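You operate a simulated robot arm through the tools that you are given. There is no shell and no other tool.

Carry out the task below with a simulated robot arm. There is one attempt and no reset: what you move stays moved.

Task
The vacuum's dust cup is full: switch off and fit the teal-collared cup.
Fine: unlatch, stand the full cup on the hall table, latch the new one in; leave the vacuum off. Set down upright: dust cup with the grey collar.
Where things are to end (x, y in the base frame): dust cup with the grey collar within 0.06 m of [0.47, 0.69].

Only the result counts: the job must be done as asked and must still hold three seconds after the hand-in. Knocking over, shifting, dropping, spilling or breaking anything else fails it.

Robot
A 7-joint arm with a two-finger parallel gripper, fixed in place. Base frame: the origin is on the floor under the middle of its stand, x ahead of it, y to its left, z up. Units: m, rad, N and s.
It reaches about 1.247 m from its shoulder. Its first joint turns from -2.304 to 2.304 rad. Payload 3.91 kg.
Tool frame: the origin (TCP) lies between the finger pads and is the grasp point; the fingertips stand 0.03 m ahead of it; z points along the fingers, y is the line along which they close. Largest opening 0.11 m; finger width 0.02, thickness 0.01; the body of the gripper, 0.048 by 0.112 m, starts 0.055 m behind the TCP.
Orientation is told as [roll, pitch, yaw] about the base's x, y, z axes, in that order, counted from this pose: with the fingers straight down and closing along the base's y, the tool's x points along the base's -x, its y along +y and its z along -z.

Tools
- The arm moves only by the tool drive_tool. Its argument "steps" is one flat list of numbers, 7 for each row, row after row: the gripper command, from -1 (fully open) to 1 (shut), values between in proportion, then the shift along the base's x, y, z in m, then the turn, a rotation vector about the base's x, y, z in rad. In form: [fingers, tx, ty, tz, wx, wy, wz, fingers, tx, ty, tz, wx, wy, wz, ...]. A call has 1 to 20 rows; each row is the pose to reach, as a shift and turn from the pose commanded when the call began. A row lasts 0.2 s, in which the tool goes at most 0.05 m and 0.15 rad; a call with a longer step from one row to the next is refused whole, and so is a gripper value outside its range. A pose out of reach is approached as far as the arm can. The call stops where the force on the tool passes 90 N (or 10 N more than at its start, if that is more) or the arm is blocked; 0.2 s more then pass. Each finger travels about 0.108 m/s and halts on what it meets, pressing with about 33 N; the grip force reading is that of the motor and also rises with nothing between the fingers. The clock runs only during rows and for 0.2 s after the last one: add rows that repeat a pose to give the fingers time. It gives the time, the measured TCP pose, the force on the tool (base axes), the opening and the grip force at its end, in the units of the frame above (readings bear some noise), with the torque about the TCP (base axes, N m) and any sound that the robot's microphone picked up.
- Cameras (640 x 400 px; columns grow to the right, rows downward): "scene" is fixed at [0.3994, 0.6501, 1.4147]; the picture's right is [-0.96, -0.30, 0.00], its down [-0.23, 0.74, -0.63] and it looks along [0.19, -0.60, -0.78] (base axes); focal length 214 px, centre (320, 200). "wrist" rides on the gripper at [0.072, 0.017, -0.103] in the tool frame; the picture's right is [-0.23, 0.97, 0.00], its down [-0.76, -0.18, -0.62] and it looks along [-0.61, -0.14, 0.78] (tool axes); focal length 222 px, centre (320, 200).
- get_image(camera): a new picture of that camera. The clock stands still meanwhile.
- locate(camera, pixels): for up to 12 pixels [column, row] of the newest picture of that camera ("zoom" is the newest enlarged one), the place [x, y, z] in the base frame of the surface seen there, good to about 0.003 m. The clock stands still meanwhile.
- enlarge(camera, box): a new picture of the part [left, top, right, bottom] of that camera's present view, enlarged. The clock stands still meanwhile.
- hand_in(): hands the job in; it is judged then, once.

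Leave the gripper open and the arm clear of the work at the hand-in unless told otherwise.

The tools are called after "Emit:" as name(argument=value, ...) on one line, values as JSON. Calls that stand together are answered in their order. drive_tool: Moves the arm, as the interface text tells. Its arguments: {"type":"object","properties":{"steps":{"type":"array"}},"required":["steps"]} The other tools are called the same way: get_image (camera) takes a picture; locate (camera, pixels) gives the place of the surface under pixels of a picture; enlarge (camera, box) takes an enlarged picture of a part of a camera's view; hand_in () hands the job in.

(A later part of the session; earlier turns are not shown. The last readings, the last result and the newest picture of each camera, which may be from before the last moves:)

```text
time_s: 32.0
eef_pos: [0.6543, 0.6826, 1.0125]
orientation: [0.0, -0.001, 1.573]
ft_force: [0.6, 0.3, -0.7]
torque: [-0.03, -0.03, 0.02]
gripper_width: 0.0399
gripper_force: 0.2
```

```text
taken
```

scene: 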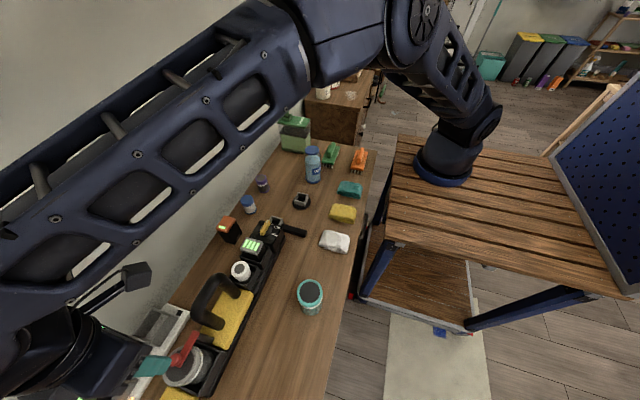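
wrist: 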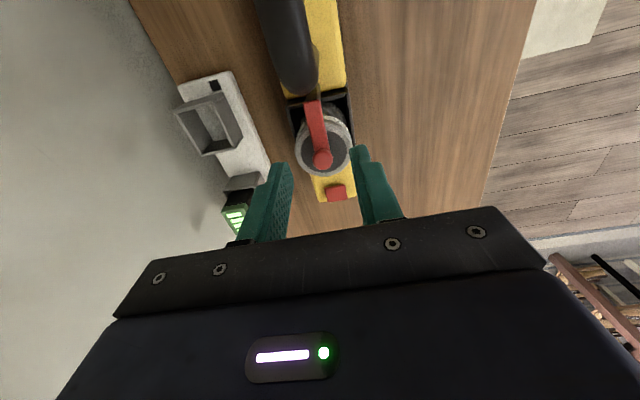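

Emit:
enlarge(camera="wrist", box=[280, 80, 370, 210])

Emit:
locate(camera="wrist", pixels=[[312, 105], [315, 120], [317, 130], [319, 142], [323, 160], [306, 103], [319, 102], [335, 150], [303, 158], [325, 173], [348, 150]])

```text
3.08 times, centred on (325, 145) of wrist
```

zoom: 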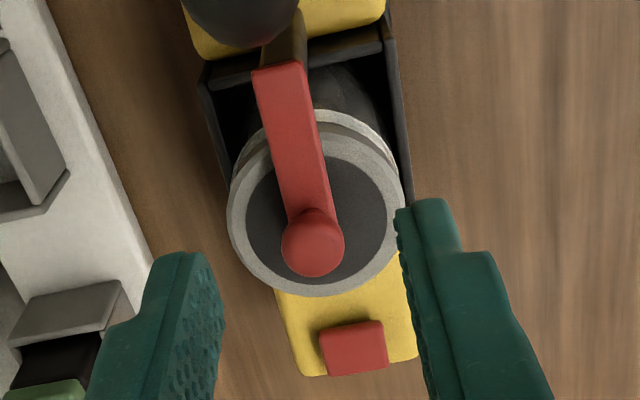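

```text
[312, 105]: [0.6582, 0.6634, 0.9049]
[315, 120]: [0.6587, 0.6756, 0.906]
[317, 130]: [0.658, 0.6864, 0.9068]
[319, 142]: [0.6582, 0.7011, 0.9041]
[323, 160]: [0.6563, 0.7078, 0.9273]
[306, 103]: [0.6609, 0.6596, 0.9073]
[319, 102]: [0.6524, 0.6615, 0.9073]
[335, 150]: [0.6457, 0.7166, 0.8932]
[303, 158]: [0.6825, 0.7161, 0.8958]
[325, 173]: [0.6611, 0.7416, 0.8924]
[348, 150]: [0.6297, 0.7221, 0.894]
```

The bar lies at x≈0.6575, top 0.906. I descend to TCP (0.6575, 0.682, 0.929), tips at 0.899 straddling the bar, and close.

Emit:
drive_tool(steps=[0.27, 0.003, 0, -0.04, 0, 0, 0, 0.27, 0.003, 0, -0.07, 0, 0, 0, 0.27, 0.003, 0, -0.083, 0, 0, 0, 0.27, 0.003, 0, -0.083, 0, 0, 0, 1, 0.003, 0, -0.083, 0, 0, 0, 1, 0.003, 0, -0.083, 0, 0, 0, 1, 0.003, 0, -0.083, 0, 0, 0])

Emit:
enlarge(camera="wrist", box=[250, 80, 390, 220])

```text
time_s: 33.6
eef_pos: [0.6587, 0.682, 0.929]
orientation: [-0.001, -0.001, 1.57]
ft_force: [1.1, 2.0, -0.6]
torque: [0.17, -0.03, -0.02]
gripper_width: 0.0152
gripper_force: 32.8
```

```text
2.86 times, centred on (320, 150) of wrist
```

zoom: 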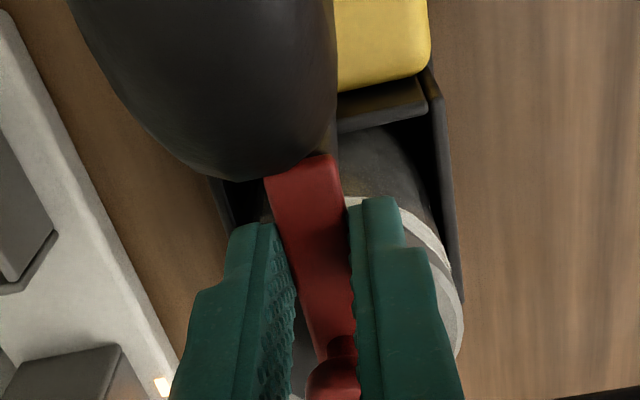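

The bar is gripped (0.015 m). Test: turn +0.08 rad about z around the post and read the torque.

Emit:
drive_tool(steps=[1, -0.0006, 0, 0, 0, 0, 0.04, 1, -0.0011, 0, 0, 0, 0, 0.08])

Emit:
enlarge(camera="wrist", box=[250, 80, 390, 220])

Emit:
get_image(camera="scene")

```text
time_s: 34.2
eef_pos: [0.6579, 0.6819, 0.9292]
orientation: [0.0, 0.0, 1.652]
ft_force: [1.6, 3.9, 0.5]
torque: [0.05, -0.04, 0.03]
gripper_width: 0.0153
gripper_force: 33.1
```

```text
2.86 times, centred on (320, 150) of wrist
```

zoom: 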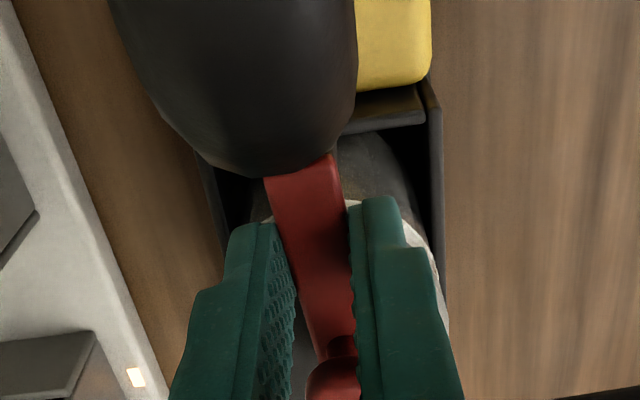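

```text
taken
```

scene: 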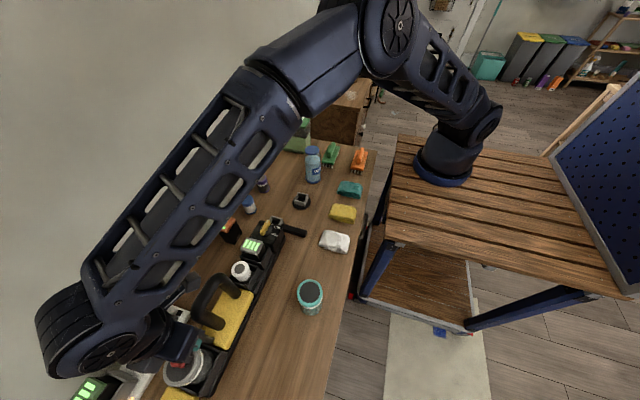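

The lever swung relative to the bay with almost no torque, and the vacuum stayed still (filter (240,270), dial (265,227)). I continue turning in the same sense around the post to about 0.56 rad.

Emit:
drive_tool(steps=[1, -0.0017, -0.0002, 0, 0, 0, 0.12, 1, -0.0033, -0.0007, 0, 0, 0, 0.24, 1, -0.0048, -0.0013, 0, 0, 0, 0.36, 1, -0.0063, -0.0021, 0, 0, 0, 0.48])

Emit:
get_image(camera="wrist")

Emit:
get_image(camera="scene")

```text
time_s: 35.2
eef_pos: [0.652, 0.6791, 0.9291]
orientation: [0.0, 0.0, 2.132]
ft_force: [-0.9, -7.5, 6.9]
torque: [-0.35, -0.06, -0.07]
gripper_width: 0.0154
gripper_force: 33.4
```

```text
taken
```

wrist: 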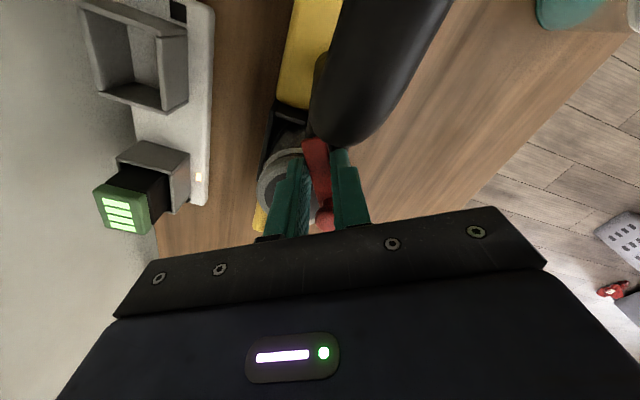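

```text
taken
```

scene: 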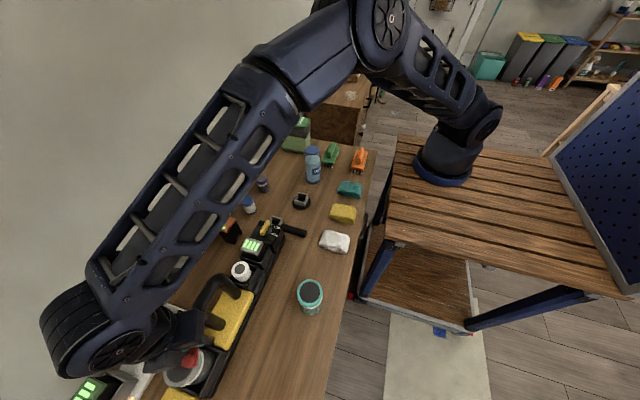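

It works; the vacuum stayed. The force in y shows my pivot guess is a bit off; I continue with a slightly corrected arc to about 0.84 rad, watching the handle leg next to the fingers.

Emit:
drive_tool(steps=[1, -0.0013, -0.0012, 0, 0, 0, 0.07, 1, -0.0027, -0.0023, 0, 0, 0, 0.14, 1, -0.0035, -0.003, 0, 0, 0, 0.21, 1, -0.0043, -0.0038, 0, 0, 0, 0.28])

Emit:
get_image(camera="wrist")

Emit:
enlarge(camera="wrist", box=[240, 90, 400, 240])

Emit:
get_image(camera="scene")

```text
time_s: 36.2
eef_pos: [0.6461, 0.6754, 0.9291]
orientation: [0.0, 0.001, 2.412]
ft_force: [3.6, 5.6, 7.8]
torque: [0.17, 0.09, -0.02]
gripper_width: 0.0151
gripper_force: 32.5
```

```text
taken
```

wrist: 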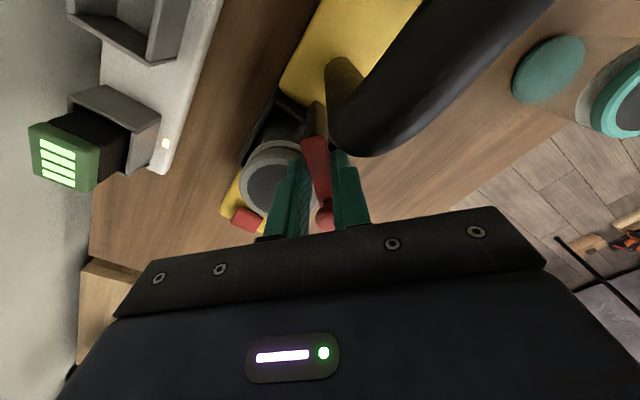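

```text
2.67 times, centred on (320, 165) of wrist
```

zoom: 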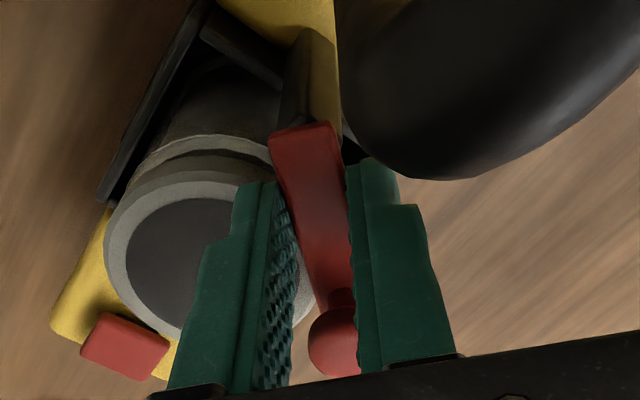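

```text
taken
```

scene: 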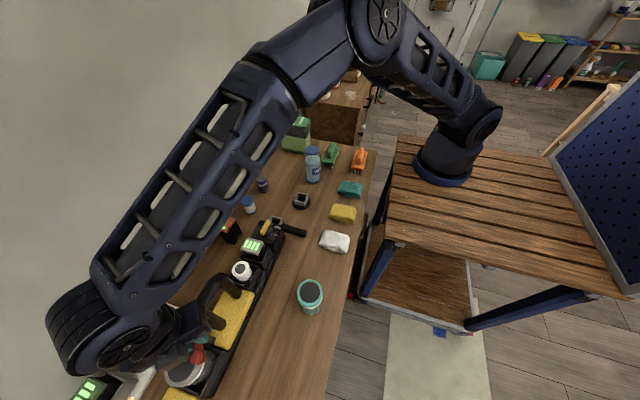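

Lever is at about 48° and the vacuum hasn't moved. By my geometry the finger still clears the handle leg up to ~1.4 rad, so I continue to about 1.26 rad.

Emit:
drive_tool(steps=[1, -0.0007, -0.0009, 0, 0, 0, 0.07, 1, -0.0014, -0.0018, 0, 0, 0, 0.14, 1, -0.002, -0.0028, 0, 0, 0, 0.21, 1, -0.0025, -0.0037, 0, 0, 0, 0.28, 1, -0.0029, -0.0047, 0, 0, 0, 0.35, 1, -0.0033, -0.0058, 0, 0, 0, 0.42])

Emit:
enlarge(camera="wrist", box=[240, 90, 400, 240])

Emit:
get_image(camera="scene")

```text
time_s: 37.6
eef_pos: [0.6435, 0.6695, 0.9288]
orientation: [0.0, 0.001, 2.832]
ft_force: [3.7, 11.2, 16.4]
torque: [0.28, 0.08, 0.04]
gripper_width: 0.0154
gripper_force: 33.2
```

```text
2.67 times, centred on (320, 165) of wrist
```

zoom: 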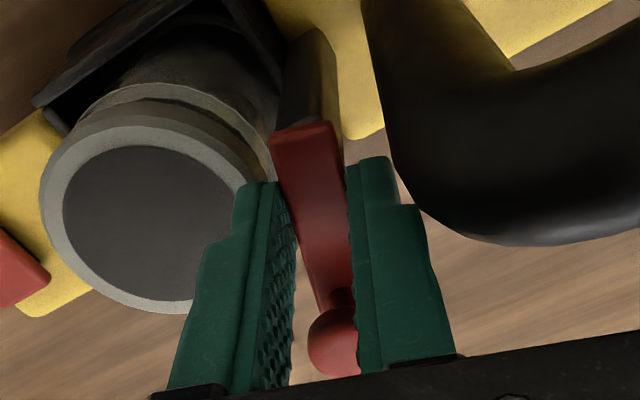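

```text
taken
```

scene: 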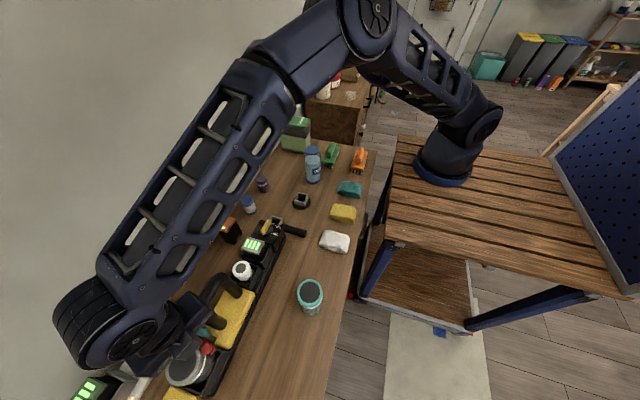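

The lever is now at about 72° and clear of the cup. I push on a little to about 85° and then release.

Emit:
drive_tool(steps=[1, -0.0003, -0.0009, 0.0005, 0, 0, 0.07, 1, -0.0006, -0.0017, 0.001, 0, 0, 0.14, 1, -0.0007, -0.0026, 0.001, 0, 0, 0.21])

Emit:
enlarge(camera="wrist", box=[240, 90, 400, 240])

```text
time_s: 38.4
eef_pos: [0.6418, 0.6663, 0.9292]
orientation: [0.001, -0.001, 3.043]
ft_force: [-2.5, 5.1, 9.4]
torque: [-1.45, -0.76, -0.21]
gripper_width: 0.0153
gripper_force: 32.8
```

```text
2.67 times, centred on (320, 165) of wrist
```

zoom: 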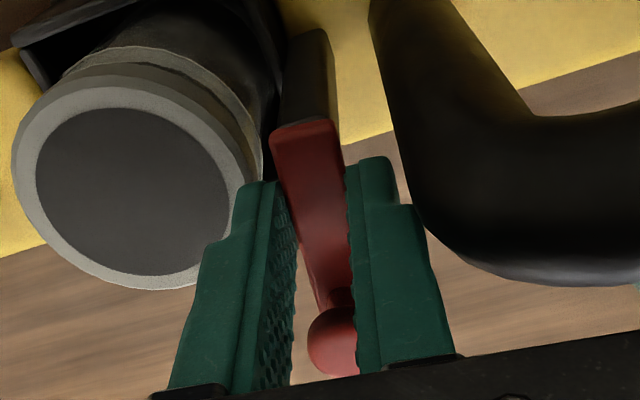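

Lever at ~85°. I open just a little (to clear the handle leg) and rise straight up.

Emit:
drive_tool(steps=[0.7, 0, 0.001, 0, 0, 0, 0, 0.6, 0, 0.001, 0, 0, 0, 0, 0.6, 0, 0.001, 0.01, 0, 0, 0, 0.6, 0, 0.001, 0.03, 0, 0, 0, 0.6, 0, 0.001, 0.07, 0, 0, 0, 0.6, 0, 0.001, 0.11, 0, 0, 0])

Emit:
get_image(camera="wrist")

Emit:
get_image(camera="scene")

```text
time_s: 39.8
eef_pos: [0.6428, 0.6679, 1.0385]
orientation: [0.001, 0.0, 3.04]
ft_force: [0.7, 0.7, -0.1]
torque: [0.0, 0.04, 0.01]
gripper_width: 0.0222
gripper_force: 0.0
```

```text
taken
```

wrist: 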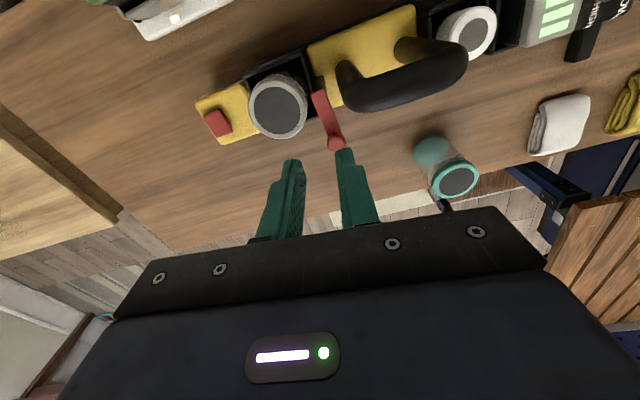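

```text
taken
```

scene: 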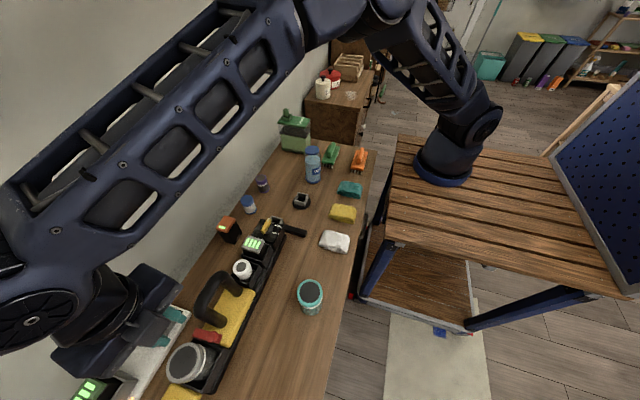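

The lever is swung clear and the cup is free. I turn back to yaw 90 and go above the cup with the fingers open to measure its centre.

Emit:
drive_tool(steps=[0.3, 0.001, 0.004, 0, 0, 0, -0.134, 0, 0.002, 0.008, 0, 0, 0, -0.268, -0.3, 0.004, 0.012, 0, 0, 0, -0.402, -0.5, 0.005, 0.016, 0, 0, 0, -0.536, -0.7, 0.006, 0.02, 0, 0, 0, -0.67, -0.8, 0.007, 0.024, 0, 0, 0, -0.804, -0.8, 0.008, 0.028, 0, 0, 0, -0.938, -0.8, 0.009, 0.032, 0, 0, 0, -1.072, -0.8, 0.011, 0.037, 0, 0, 0, -1.206, -0.8, 0.012, 0.042, 0, 0, 0, -1.34, -0.8, 0.0132, 0.046, 0, 0, 0, -1.47])

Emit:
get_image(camera="wrist")

Emit:
enlarge(camera="wrist", box=[250, 30, 390, 170])

```text
time_s: 42.2
eef_pos: [0.6559, 0.7143, 1.0401]
orientation: [0.001, 0.0, 1.57]
ft_force: [-1.4, 0.5, -0.1]
torque: [0.02, 0.06, 0.0]
gripper_width: 0.0988
gripper_force: 0.1
```

```text
taken
```

wrist: 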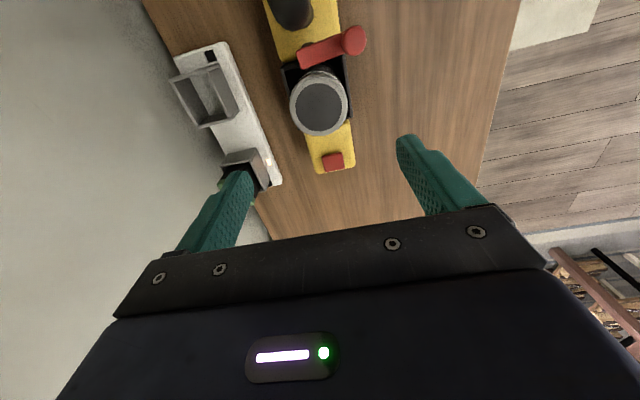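

```text
2.86 times, centred on (320, 100) of wrist
```

zoom: 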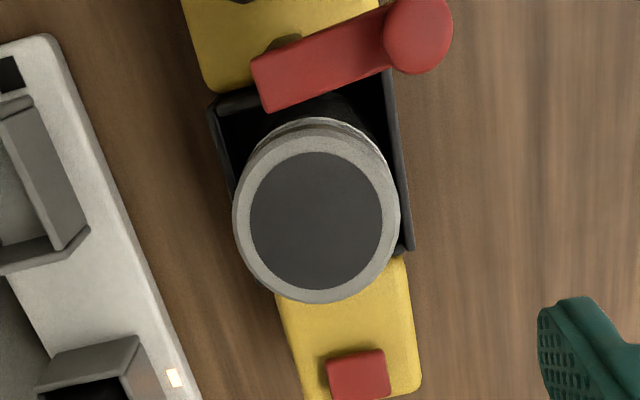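

Emit:
locate(camera="zoom", pixels=[[240, 230], [392, 215], [300, 142], [330, 295], [316, 220], [255, 170], [380, 170], [265, 280], [375, 270], [415, 30], [290, 80], [360, 60]])

```text
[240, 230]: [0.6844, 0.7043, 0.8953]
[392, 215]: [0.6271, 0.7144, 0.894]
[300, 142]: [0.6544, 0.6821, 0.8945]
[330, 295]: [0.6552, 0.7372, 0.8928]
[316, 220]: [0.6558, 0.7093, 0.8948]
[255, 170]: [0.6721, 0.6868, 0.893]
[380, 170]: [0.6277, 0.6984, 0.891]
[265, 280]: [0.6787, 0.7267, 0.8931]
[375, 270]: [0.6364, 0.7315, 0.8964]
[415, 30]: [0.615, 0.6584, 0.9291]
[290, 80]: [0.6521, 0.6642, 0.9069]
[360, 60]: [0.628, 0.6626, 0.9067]
```

Cup centre is (0.656, 0.7095), diameter ≈0.058, top 0.895. I descend to TCP z 0.883 (tips 0.853, above bay walls at 0.832) and close on the collar.

Emit:
drive_tool(steps=[-0.8, 0, -0.0048, -0.04, 0, 0, 0, -0.8, 0, -0.0048, -0.08, 0, 0, 0, -0.8, 0, -0.0048, -0.12, 0, 0, 0, -0.8, 0, -0.0048, -0.145, 0, 0, 0, -0.8, 0, -0.0048, -0.157, 0, 0, 0, -0.4, 0, -0.0048, -0.157, 0, 0, 0, 0, 0, -0.0048, -0.157, 0, 0, 0, 0.3, 0, -0.0048, -0.157, 0, 0, 0, 0.3, 0, -0.0048, -0.157, 0, 0, 0])

Emit:
get_image(camera="wrist")

```text
time_s: 44.2
eef_pos: [0.6568, 0.7097, 0.883]
orientation: [-0.001, -0.001, 1.571]
ft_force: [-0.4, 0.6, 0.6]
torque: [0.0, -0.01, -0.03]
gripper_width: 0.0623
gripper_force: 33.0
```

```text
taken
```

wrist: 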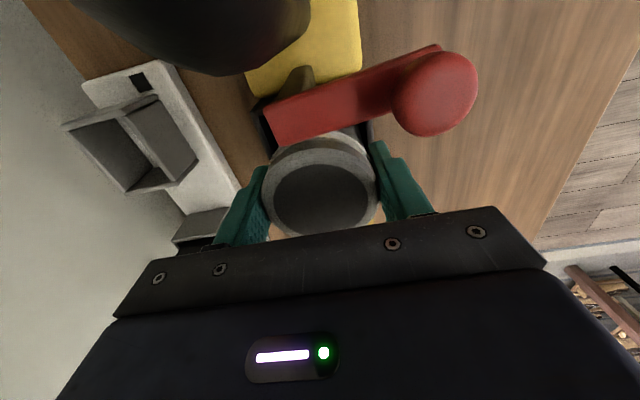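

The collar is held at 0.062 m with 33 N. I lift slowly 1.5 cm and check that the cup comes free without the vacuum.

Emit:
drive_tool(steps=[0.4, 0, 0, 0.005, 0, 0, 0, 0.4, 0, 0, 0.01, 0, 0, 0, 0.4, 0, 0, 0.015, 0, 0, 0])

Emit:
get_image(camera="wrist")

Emit:
get_image(camera="scene")

```text
time_s: 45.0
eef_pos: [0.6572, 0.7101, 0.8976]
orientation: [0.001, -0.001, 1.57]
ft_force: [0.7, -0.4, -1.0]
torque: [-0.01, 0.01, -0.02]
gripper_width: 0.0631
gripper_force: 0.0
```

```text
taken
```

wrist: 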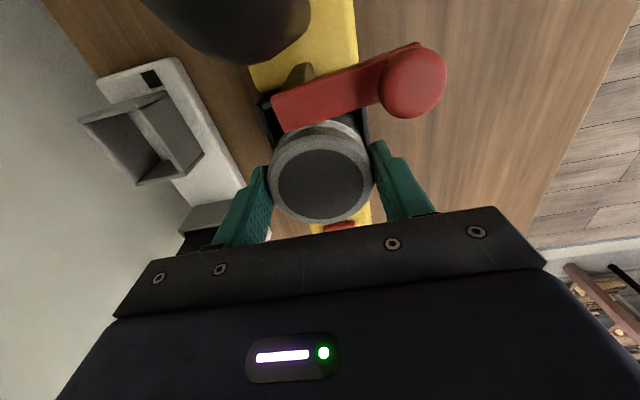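

```text
taken
```

scene: 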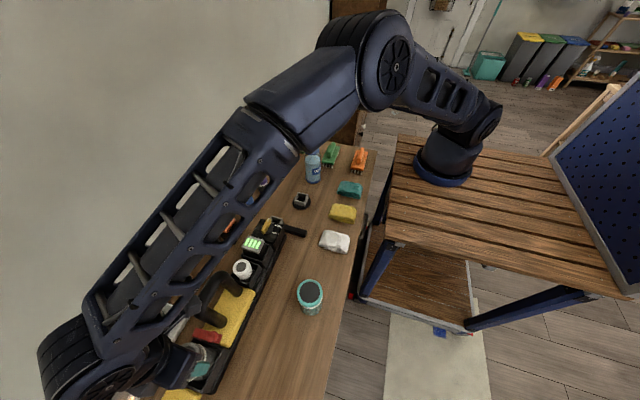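

The grip force reads 0 and the cup looks lower relative to the fingers (ellipse centre moved from (318,195) to (322,180)): it seems the fingers slipped up on the cup. I check with an enlarged view and heights.

Emit:
enlarge(camera="wrist", box=[230, 90, 450, 250])

Emit:
locate(camera="wrist", pixels=[[322, 180], [322, 145], [325, 218], [275, 180], [370, 175], [300, 100], [415, 80]])

```text
2.50 times, centred on (340, 170) of wrist
```

zoom: 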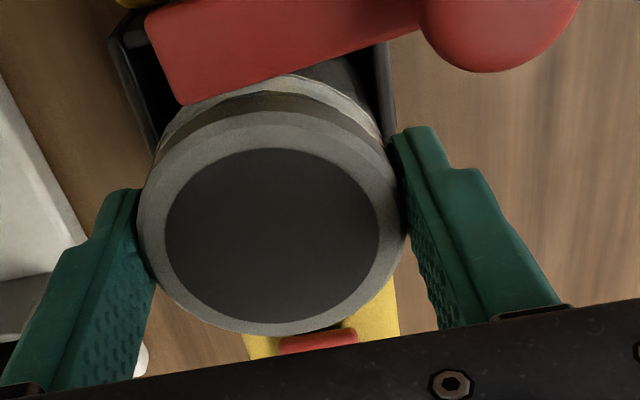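

```text
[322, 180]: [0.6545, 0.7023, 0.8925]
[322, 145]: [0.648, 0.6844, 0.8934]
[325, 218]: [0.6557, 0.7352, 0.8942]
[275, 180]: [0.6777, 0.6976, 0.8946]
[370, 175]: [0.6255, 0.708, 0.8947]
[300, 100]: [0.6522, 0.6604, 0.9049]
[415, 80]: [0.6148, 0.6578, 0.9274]
```

The cup stayed in the bay (top still 0.894). Before, a full close command (1) kept its force, so I open a bit, go back down slightly lower, and close with command 1.

Emit:
drive_tool(steps=[-0.6, 0, 0, 0, 0, 0, 0, -0.6, -0.001, 0, -0.01, 0, 0, 0, -0.6, -0.001, 0, -0.019, 0, 0, 0, 0, -0.001, 0, -0.019, 0, 0, 0, 1, -0.001, 0, -0.019, 0, 0, 0, 1, -0.001, 0, -0.019, 0, 0, 0, 1, -0.001, 0, -0.019, 0, 0, 0])

Emit:
enlarge(camera="wrist", box=[230, 90, 450, 250])

```text
time_s: 46.6
eef_pos: [0.6553, 0.7103, 0.88]
orientation: [0.0, 0.0, 1.572]
ft_force: [0.8, -0.4, -0.6]
torque: [-0.01, 0.0, -0.04]
gripper_width: 0.0618
gripper_force: 33.9
```

```text
2.50 times, centred on (340, 170) of wrist
```

zoom: 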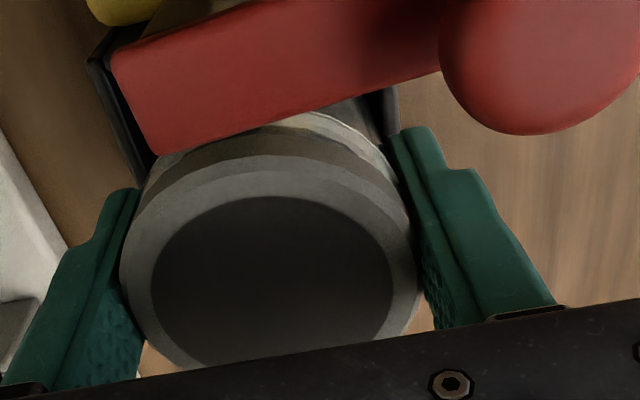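

Held with 33.9 N. I lift by only 4 mm and read the forces.

Emit:
drive_tool(steps=[1, 0, 0, 0.002, 0, 0, 0, 1, 0, 0, 0.004, 0, 0, 0])

Emit:
locate(camera="wrist", pixels=[[322, 190], [300, 100]])

```text
time_s: 47.2
eef_pos: [0.6561, 0.7106, 0.8829]
orientation: [-0.001, 0.0, 1.573]
ft_force: [0.1, 0.3, 0.0]
torque: [-0.02, -0.01, -0.02]
gripper_width: 0.062
gripper_force: 33.2
```

```text
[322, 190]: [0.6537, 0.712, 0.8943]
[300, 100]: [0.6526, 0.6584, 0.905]
```

Force is ~0 so either the cup is very light or it slips. I take a new picture to see.

Emit:
drive_tool(steps=[1, 0, 0, 0.003, 0, 0, 0, 1, 0, 0, 0.006, 0, 0, 0])

Emit:
get_image(camera="wrist")

Emit:
locate(camera="wrist", pixels=[[322, 190], [320, 175], [300, 200], [345, 200], [300, 100], [430, 90]])

```text
time_s: 47.8
eef_pos: [0.6558, 0.7099, 0.8894]
orientation: [-0.001, -0.001, 1.57]
ft_force: [-0.9, -0.5, -1.2]
torque: [-0.01, 0.0, -0.02]
gripper_width: 0.0621
gripper_force: 33.0
```

```text
taken
```

wrist: 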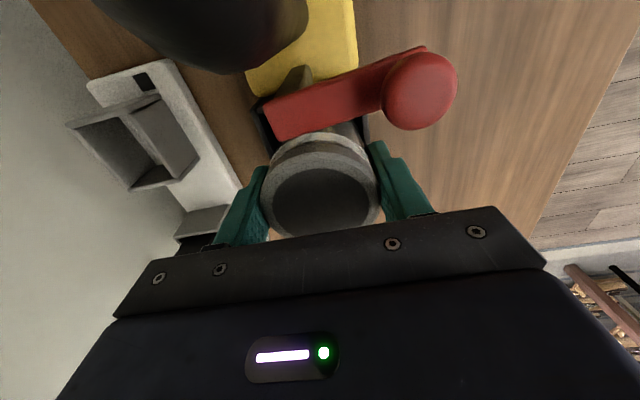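

```text
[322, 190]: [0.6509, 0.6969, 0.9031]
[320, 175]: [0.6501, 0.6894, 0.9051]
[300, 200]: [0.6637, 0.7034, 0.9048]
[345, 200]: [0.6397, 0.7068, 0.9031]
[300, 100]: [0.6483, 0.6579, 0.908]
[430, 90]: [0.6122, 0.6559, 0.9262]
```

The cup is coming up with the gripper now (top 0.904) and the lever is undisturbed. Keeping the command at 1, I lift it well clear and carry it smoothly, staying at y≈0.725 past the knob, to above (0.47, 0.69).

Emit:
drive_tool(steps=[1, 0, 0, 0.015, 0, 0, 0, 1, 0, 0, 0.035, 0, 0, 0, 1, 0, 0, 0.055, 0, 0, 0, 1, 0, 0.004, 0.075, 0, 0, 0, 1, 0, 0.01, 0.095, 0, 0, 0, 1, -0.01, 0.014, 0.105, 0, 0, 0, 1, -0.03, 0.015, 0.105, 0, 0, 0, 1, -0.05, 0.015, 0.105, 0, 0, 0, 1, -0.075, 0.015, 0.105, 0, 0, 0, 1, -0.1, 0.012, 0.105, 0, 0, 0, 1, -0.125, 0.005, 0.105, 0, 0, 0, 1, -0.15, -0.005, 0.105, 0, 0, 0, 1, -0.17, -0.013, 0.105, 0, 0, 0, 1, -0.18, -0.018, 0.105, 0, 0, 0, 1, -0.186, -0.02, 0.105, 0, 0, 0, 1, -0.186, -0.02, 0.105, 0, 0, 0])

Emit:
get_image(camera="wrist")

Emit:
get_image(camera="scene")

```text
time_s: 51.2
eef_pos: [0.4693, 0.689, 0.9937]
orientation: [0.0, 0.001, 1.572]
ft_force: [0.9, -0.3, -1.5]
torque: [0.0, -0.03, 0.02]
gripper_width: 0.0622
gripper_force: 32.7
```

```text
taken
```

wrist: 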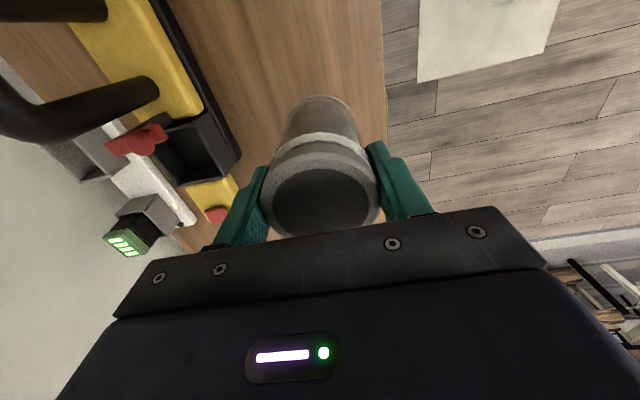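

```text
taken
```

scene: 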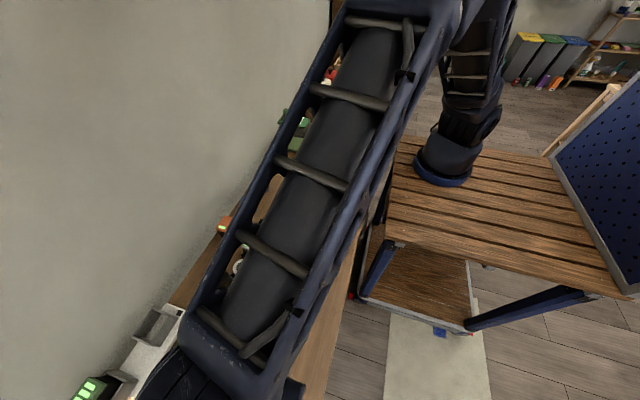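

The cup is held upright above the spot. I check the table height under it, the table edge, and cup points before lowering.

Emit:
locate(camera="wrist", pixels=[[255, 100], [370, 110], [378, 60], [318, 100], [322, 195], [290, 110], [352, 110], [250, 150], [330, 65]])

```text
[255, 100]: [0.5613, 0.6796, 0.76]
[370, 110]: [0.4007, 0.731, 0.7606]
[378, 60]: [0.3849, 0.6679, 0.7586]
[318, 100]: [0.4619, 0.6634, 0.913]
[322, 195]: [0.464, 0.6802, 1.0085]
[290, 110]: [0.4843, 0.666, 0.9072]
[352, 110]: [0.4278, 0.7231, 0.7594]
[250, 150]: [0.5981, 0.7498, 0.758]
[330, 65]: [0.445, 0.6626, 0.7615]
```

Cup bottom ≈0.905, table ≈0.760. I lower 0.137 m, then creep until contact.

Emit:
drive_tool(steps=[1, 0, 0, -0.025, 0, 0, 0, 1, 0, 0, -0.055, 0, 0, 0, 1, 0, 0, -0.085, 0, 0, 0, 1, 0, 0, -0.11, 0, 0, 0, 1, 0, 0, -0.128, 0, 0, 0, 1, 0, 0, -0.135, 0, 0, 0, 1, 0, 0, -0.138, 0, 0, 0])

Emit:
get_image(camera="wrist")

```text
time_s: 52.8
eef_pos: [0.4696, 0.6892, 0.8558]
orientation: [0.0, 0.0, 1.572]
ft_force: [-0.4, 0.5, -1.0]
torque: [0.01, 0.02, -0.01]
gripper_width: 0.0618
gripper_force: 32.5
```

```text
taken
```

wrist: 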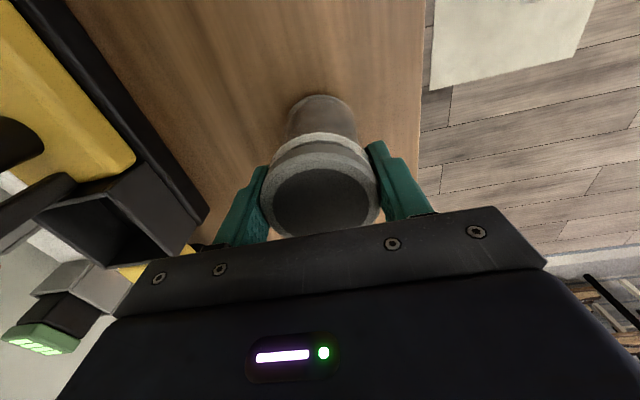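

No contact yet (force about −1 N). I creep down 1.5 mm at a time and watch the vertical force.

Emit:
drive_tool(steps=[1, 0, 0, -0.0015, 0, 0, 0, 1, 0, 0, -0.003, 0, 0, 0, 1, 0, 0, -0.0045, 0, 0, 0])

```text
time_s: 53.6
eef_pos: [0.469, 0.6896, 0.8522]
orientation: [-0.001, -0.001, 1.571]
ft_force: [0.5, 0.3, -0.8]
torque: [-0.01, 0.02, 0.02]
gripper_width: 0.0619
gripper_force: 32.9
```

Emit:
drive_tool(steps=[1, 0, 0, -0.0015, 0, 0, 0, 1, 0, 0, -0.003, 0, 0, 0])

Emit:
get_image(camera="wrist")

Emit:
locate(camera="wrist", pixels=[[322, 195], [320, 98], [318, 88], [300, 190], [345, 195]])

```text
time_s: 54.2
eef_pos: [0.4692, 0.6903, 0.8499]
orientation: [0.0, 0.001, 1.57]
ft_force: [-1.1, -1.5, 3.9]
torque: [-0.25, 0.1, 0.03]
gripper_width: 0.0619
gripper_force: 33.2
```

```text
taken
```

wrist: 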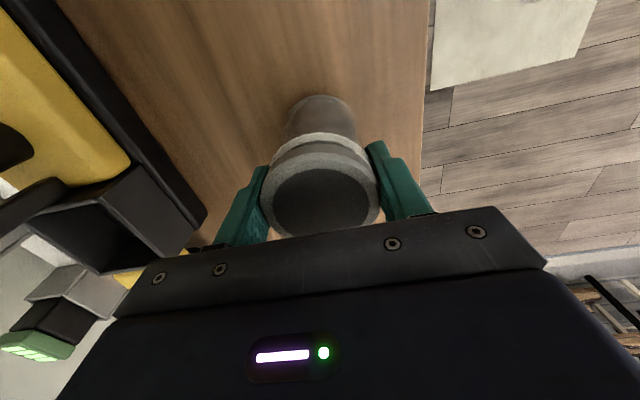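

```text
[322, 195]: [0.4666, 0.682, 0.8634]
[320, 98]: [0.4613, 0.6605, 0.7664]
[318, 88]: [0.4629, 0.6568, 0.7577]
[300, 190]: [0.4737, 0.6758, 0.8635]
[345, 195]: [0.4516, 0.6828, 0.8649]
```

The cup touches the table (+3.9 N, bottom at 0.760). I open the fingers and rise straight up.

Emit:
drive_tool(steps=[-0.3, 0, 0, 0, 0, 0, 0, -0.6, 0, 0, 0, 0, 0, 0, -0.8, 0, 0, 0, 0, 0, 0, -0.8, 0, 0, 0.02, 0, 0, 0, -0.8, 0, 0, 0.05, 0, 0, 0, -0.8, 0, 0, 0.09, 0, 0, 0, -0.8, 0, 0, 0.13, 0, 0, 0, -0.8, 0, 0, 0.17, 0, 0, 0])

Emit:
get_image(camera="wrist")

Emit:
get_image(camera="scene")

```text
time_s: 56.0
eef_pos: [0.4701, 0.69, 1.0174]
orientation: [0.001, 0.003, 1.57]
ft_force: [0.3, 0.8, -1.0]
torque: [0.0, -0.03, 0.01]
gripper_width: 0.0989
gripper_force: 0.0
```

```text
taken
```

wrist: 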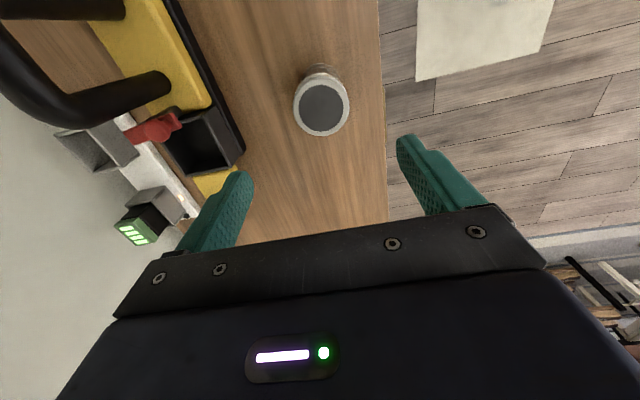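

```text
taken
```

scene: 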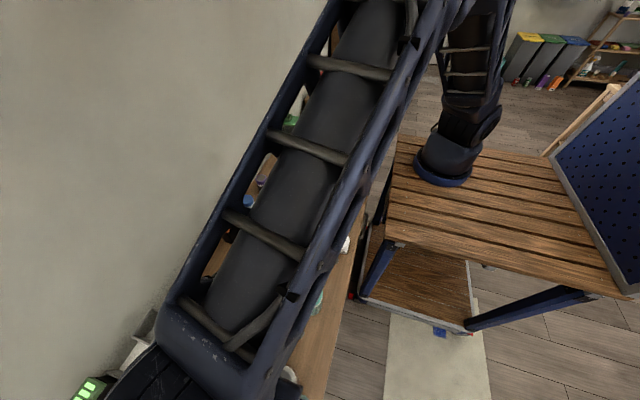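

The grey cup stands upright. I now look at the empty bay (around (205,140)) for insertion.

Emit:
enlarge(camera="wrist", box=[100, 60, 360, 220])

Emit:
locate(camera="wrist", pixels=[[322, 105], [297, 105], [347, 105], [320, 80], [322, 133], [186, 177], [170, 145], [208, 108], [245, 152], [200, 115], [225, 160], [190, 145]])

```text
2.46 times, centred on (230, 140) of wrist
```

zoom: 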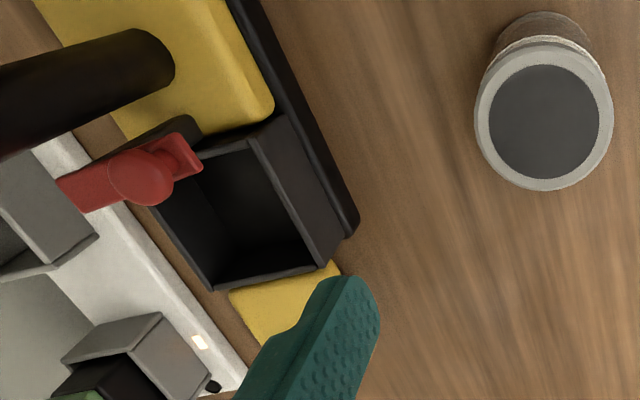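

```text
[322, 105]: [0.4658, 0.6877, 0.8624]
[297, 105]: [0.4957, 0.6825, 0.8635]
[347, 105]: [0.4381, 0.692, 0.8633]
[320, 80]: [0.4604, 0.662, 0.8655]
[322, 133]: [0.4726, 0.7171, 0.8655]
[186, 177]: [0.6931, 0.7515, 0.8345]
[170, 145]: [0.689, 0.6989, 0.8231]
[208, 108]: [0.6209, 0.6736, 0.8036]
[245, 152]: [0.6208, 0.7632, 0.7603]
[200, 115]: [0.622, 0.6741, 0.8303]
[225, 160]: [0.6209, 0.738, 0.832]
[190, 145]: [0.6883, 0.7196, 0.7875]
```

Everything looks good: bay walls x≈0.621–0.693. Now I go above the teal-collared cup near (0.467, 0.51).

Emit:
drive_tool(steps=[-0.8, 0, -0.045, 0.005, 0, 0, 0, -0.8, 0, -0.09, 0.005, 0, 0, 0, -0.8, 0, -0.135, 0.005, 0, 0, 0, -0.8, 0, -0.17, 0.005, 0, 0, 0, -0.8, 0, -0.18, 0.005, 0, 0, 0, -0.8, 0, -0.18, 0.005, 0, 0, 0])

Emit:
get_image(camera="wrist")

Emit:
get_image(camera="scene")

```text
time_s: 57.4
eef_pos: [0.4701, 0.5079, 1.0235]
orientation: [-0.001, 0.002, 1.571]
ft_force: [-0.6, 0.2, 0.1]
torque: [-0.02, 0.0, -0.03]
gripper_width: 0.0991
gripper_force: 0.0
```

```text
taken
```

wrist: 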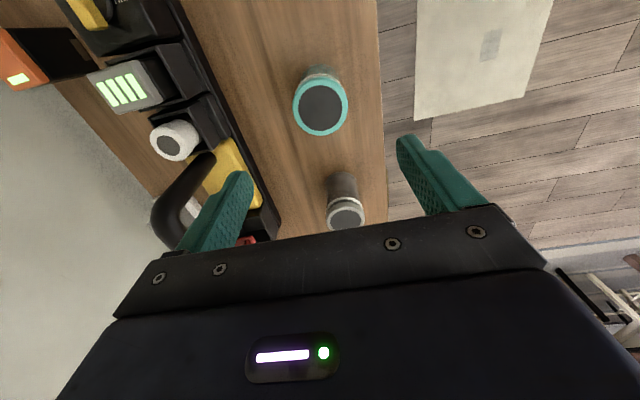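

```text
taken
```

scene: 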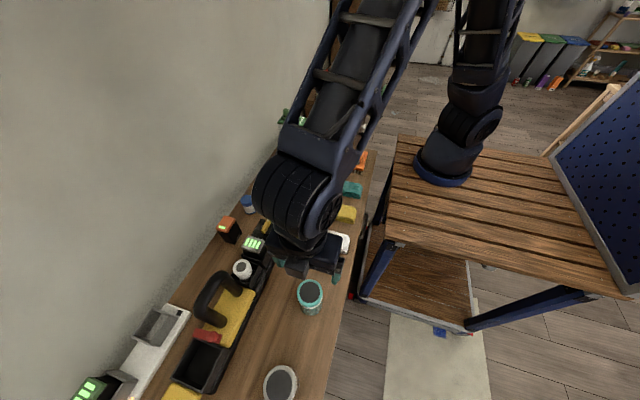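

The scene view now clearly shows the empty bay at (200,365) and the grey cup at (281,385). I measure the teal cup rim (wrist) and the bay walls (scene).

Emit:
enlarge(camera="scene", box=[140, 310, 300, 400])

Emit:
locate(camera="wrist", pixels=[[321, 105], [294, 105], [347, 103], [318, 78], [323, 134], [302, 85], [340, 85], [303, 126], [341, 125]])

Emit:
locate(camera="zoom", pixels=[[200, 140], [320, 165], [245, 335], [145, 290], [265, 105], [305, 125], [240, 100], [280, 118], [220, 170], [200, 260], [560, 300], [170, 215]])

```text
4.00 times, centred on (220, 355) of scene
```

zoom: 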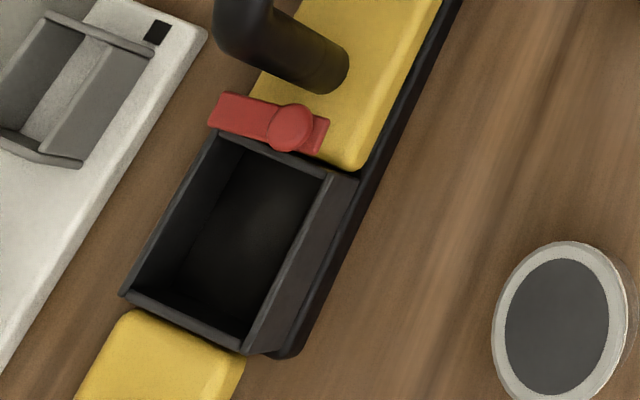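

```text
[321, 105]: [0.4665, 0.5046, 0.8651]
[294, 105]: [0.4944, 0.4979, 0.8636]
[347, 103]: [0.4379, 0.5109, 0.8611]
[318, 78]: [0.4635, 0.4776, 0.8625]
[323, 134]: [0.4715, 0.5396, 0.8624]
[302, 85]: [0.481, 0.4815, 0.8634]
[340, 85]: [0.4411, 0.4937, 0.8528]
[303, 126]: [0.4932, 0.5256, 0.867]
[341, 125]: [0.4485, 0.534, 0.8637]
```

```text
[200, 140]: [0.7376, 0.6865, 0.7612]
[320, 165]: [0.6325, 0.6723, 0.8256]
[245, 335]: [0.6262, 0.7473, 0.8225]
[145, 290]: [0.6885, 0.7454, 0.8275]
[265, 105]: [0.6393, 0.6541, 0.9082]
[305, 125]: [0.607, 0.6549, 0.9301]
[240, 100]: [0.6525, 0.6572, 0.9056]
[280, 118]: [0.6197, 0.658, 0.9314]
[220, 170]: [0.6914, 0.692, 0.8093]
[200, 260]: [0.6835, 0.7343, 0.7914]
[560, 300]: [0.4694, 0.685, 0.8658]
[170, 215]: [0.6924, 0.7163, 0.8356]
```

Teal cup centre ≈(0.4665, 0.508), top 0.864. I measure the tops of the four bay walls more carefully in the zoom.

Emit:
locate(camera="zoom", pixels=[[222, 140], [275, 155], [328, 174], [340, 178], [300, 250], [255, 345], [240, 345], [185, 318], [125, 290], [150, 245], [175, 205], [200, 165]])

```text
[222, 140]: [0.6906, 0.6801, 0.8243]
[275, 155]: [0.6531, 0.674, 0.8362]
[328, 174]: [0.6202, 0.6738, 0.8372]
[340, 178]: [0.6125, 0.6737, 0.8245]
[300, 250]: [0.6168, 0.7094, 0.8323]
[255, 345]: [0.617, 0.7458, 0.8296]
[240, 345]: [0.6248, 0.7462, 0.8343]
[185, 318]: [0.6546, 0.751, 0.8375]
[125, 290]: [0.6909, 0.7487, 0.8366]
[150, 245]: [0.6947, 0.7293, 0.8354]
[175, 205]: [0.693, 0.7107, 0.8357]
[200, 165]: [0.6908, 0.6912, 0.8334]
```

Bay centre is ≈(0.656, 0.711), so there is ~4–5 mm clearance around the cup. I descend over the teal cup to TCP z 0.850 and close with command 1.

Emit:
drive_tool(steps=[-0.8, -0.0036, 0, -0.04, 0, 0, 0, -0.8, -0.0036, 0, -0.08, 0, 0, 0, -0.8, -0.0036, 0, -0.12, 0, 0, 0, -0.8, -0.0036, 0, -0.155, 0, 0, 0, -0.8, -0.0036, 0, -0.1735, 0, 0, 0, -0.8, -0.0036, 0, -0.1735, 0, 0, 0, -0.3, -0.0036, 0, -0.1735, 0, 0, 0, 1, -0.0036, 0, -0.1735, 0, 0, 0, 1, -0.0036, 0, -0.1735, 0, 0, 0, 1, -0.0036, 0, -0.1735, 0, 0, 0])

Emit:
get_image(camera="wrist")

```text
time_s: 59.6
eef_pos: [0.4649, 0.5098, 0.8486]
orientation: [0.0, 0.001, 1.571]
ft_force: [-0.5, -0.7, -0.8]
torque: [0.05, -0.04, 0.02]
gripper_width: 0.0627
gripper_force: 32.8
```

```text
taken
```

wrist: 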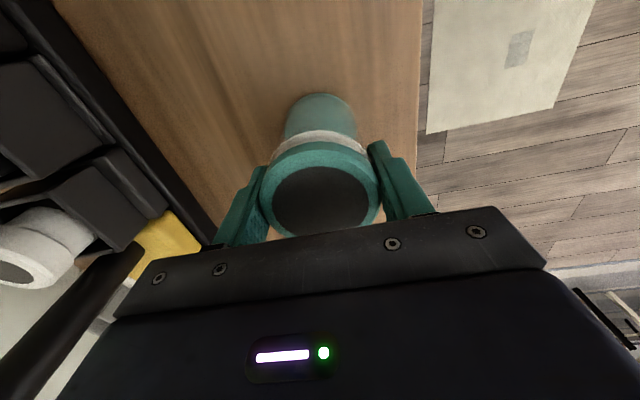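

The teal cup is held (0.0627 m, 33 N). I lift it and carry it smoothly over to above the bay, keeping y above the knob area.

Emit:
drive_tool(steps=[1, 0, 0, 0.015, 0, 0, 0, 1, 0, 0, 0.04, 0, 0, 0, 1, 0, 0, 0.075, 0, 0, 0, 1, 0, 0, 0.11, 0, 0, 0, 1, 0, 0, 0.14, 0, 0, 0, 1, 0, 0, 0.16, 0, 0, 0, 1, 0.02, 0.035, 0.165, 0, 0, 0, 1, 0.035, 0.075, 0.165, 0, 0, 0, 1, 0.05, 0.115, 0.165, 0, 0, 0, 1, 0.06, 0.155, 0.165, 0, 0, 0, 1, 0.07, 0.187, 0.165, 0, 0, 0, 1, 0.085, 0.207, 0.165, 0, 0, 0, 1, 0.11, 0.211, 0.165, 0, 0, 0, 1, 0.14, 0.207, 0.165, 0, 0, 0, 1, 0.165, 0.204, 0.165, 0, 0, 0, 1, 0.183, 0.203, 0.165, 0, 0, 0, 1, 0.19, 0.202, 0.165, 0, 0, 0, 1, 0.19, 0.202, 0.165, 0, 0, 0])

Emit:
get_image(camera="wrist")

Emit:
get_image(camera="scene")

```text
time_s: 63.4
eef_pos: [0.6555, 0.7113, 1.015]
orientation: [0.0, 0.0, 1.571]
ft_force: [-1.1, -0.3, -0.1]
torque: [0.0, 0.0, 0.02]
gripper_width: 0.0626
gripper_force: 32.9
```

```text
taken
```

wrist: 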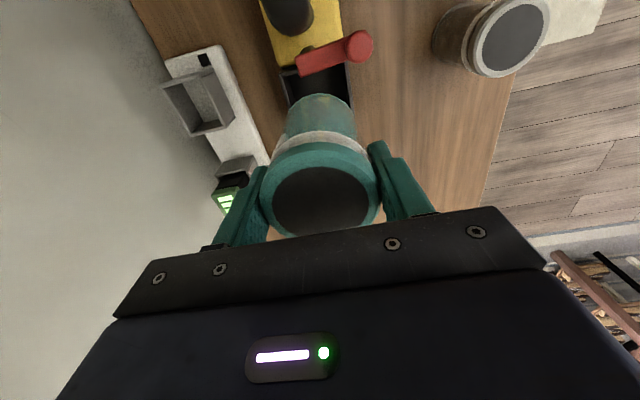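

```text
taken
```

scene: 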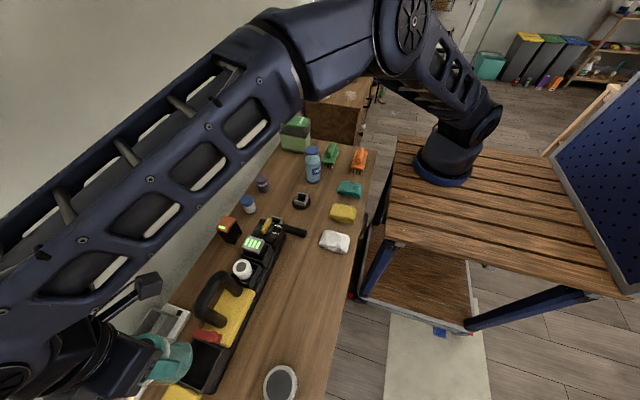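

The cup is above the bay. I measure the rim of the held cup to align its centre with the bay centre.

Emit:
enlarge(camera="wrist", box=[240, 60, 400, 240])

Emit:
locate(camera="wrist", pixels=[[320, 200], [318, 172], [318, 160], [268, 195], [373, 190], [318, 150], [290, 110], [350, 110], [322, 230], [316, 97], [290, 90], [348, 90]])

```text
2.22 times, centred on (320, 150) of wrist
```

zoom: 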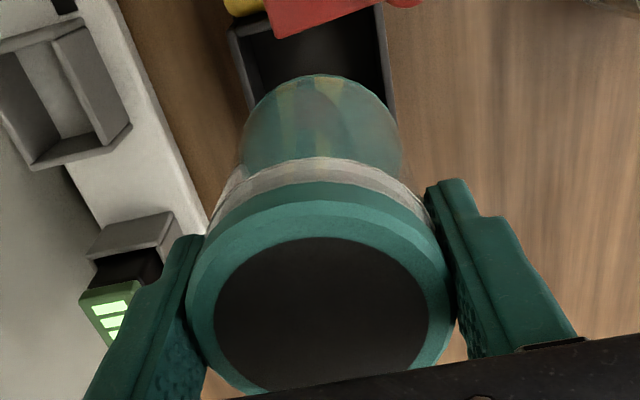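

```text
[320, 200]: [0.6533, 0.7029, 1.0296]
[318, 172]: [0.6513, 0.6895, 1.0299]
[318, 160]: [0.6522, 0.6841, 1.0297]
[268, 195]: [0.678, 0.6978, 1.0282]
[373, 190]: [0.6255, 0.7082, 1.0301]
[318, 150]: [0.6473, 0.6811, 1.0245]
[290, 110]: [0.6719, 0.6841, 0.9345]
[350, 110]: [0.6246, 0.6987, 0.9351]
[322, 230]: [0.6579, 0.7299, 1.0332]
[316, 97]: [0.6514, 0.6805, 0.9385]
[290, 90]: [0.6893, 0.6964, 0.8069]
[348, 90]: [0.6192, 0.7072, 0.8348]
```

The held cup is centred on the TCP within ~1 mm. I lower it to just above the bay walls, then look.

Emit:
drive_tool(steps=[1, 0.0005, -0.0006, -0.02, 0, 0, 0, 1, 0.0005, -0.0006, -0.045, 0, 0, 0, 1, 0.0005, -0.0006, -0.065, 0, 0, 0, 1, 0.0005, -0.0006, -0.08, 0, 0, 0, 1, 0.0005, -0.0006, -0.085, 0, 0, 0, 1, 0.0005, -0.0006, -0.085, 0, 0, 0])

Emit:
enlarge(camera="wrist", box=[240, 40, 400, 240])

Emit:
enlarge(camera="scene", box=[120, 300, 300, 400])

```text
time_s: 64.8
eef_pos: [0.6571, 0.7113, 0.9291]
orientation: [0.0, 0.0, 1.57]
ft_force: [-0.1, 0.1, -1.3]
torque: [-0.01, -0.03, -0.02]
gripper_width: 0.0628
gripper_force: 33.4
```

```text
2.00 times, centred on (320, 140) of wrist
```

zoom: 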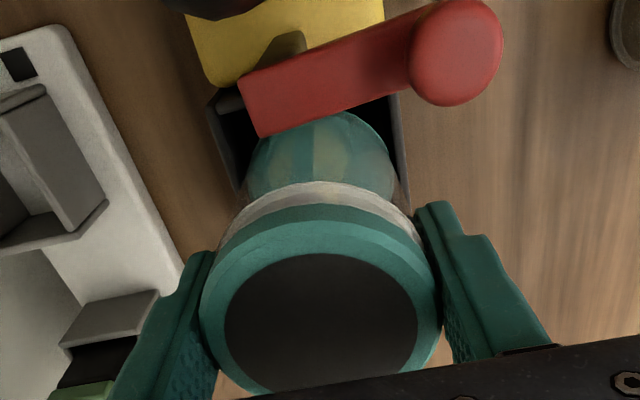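

```text
3.56 times, centred on (210, 350) of scene
```

zoom: 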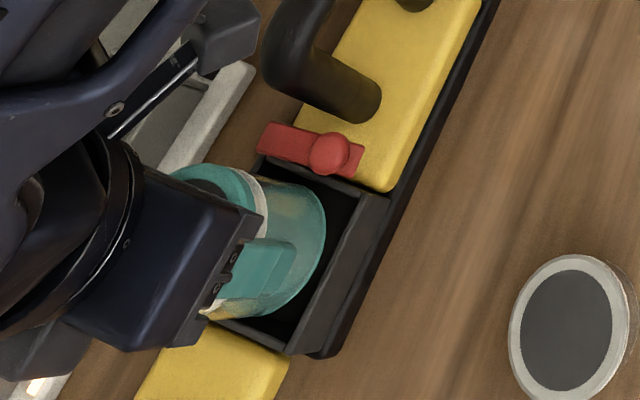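

The cup sits over the opening. I lower in 5 mm steps and watch the force.

Emit:
drive_tool(steps=[1, -0.0008, -0.0005, -0.005, 0, 0, 0, 1, -0.0008, -0.0005, -0.01, 0, 0, 0, 1, -0.0008, -0.0005, -0.015, 0, 0, 0, 1, -0.0008, -0.0005, -0.02, 0, 0, 0])

```text
time_s: 65.8
eef_pos: [0.6542, 0.7116, 0.9112]
orientation: [0.0, 0.001, 1.572]
ft_force: [0.0, 0.4, -1.1]
torque: [-0.03, -0.01, 0.01]
gripper_width: 0.063
gripper_force: 33.3
```

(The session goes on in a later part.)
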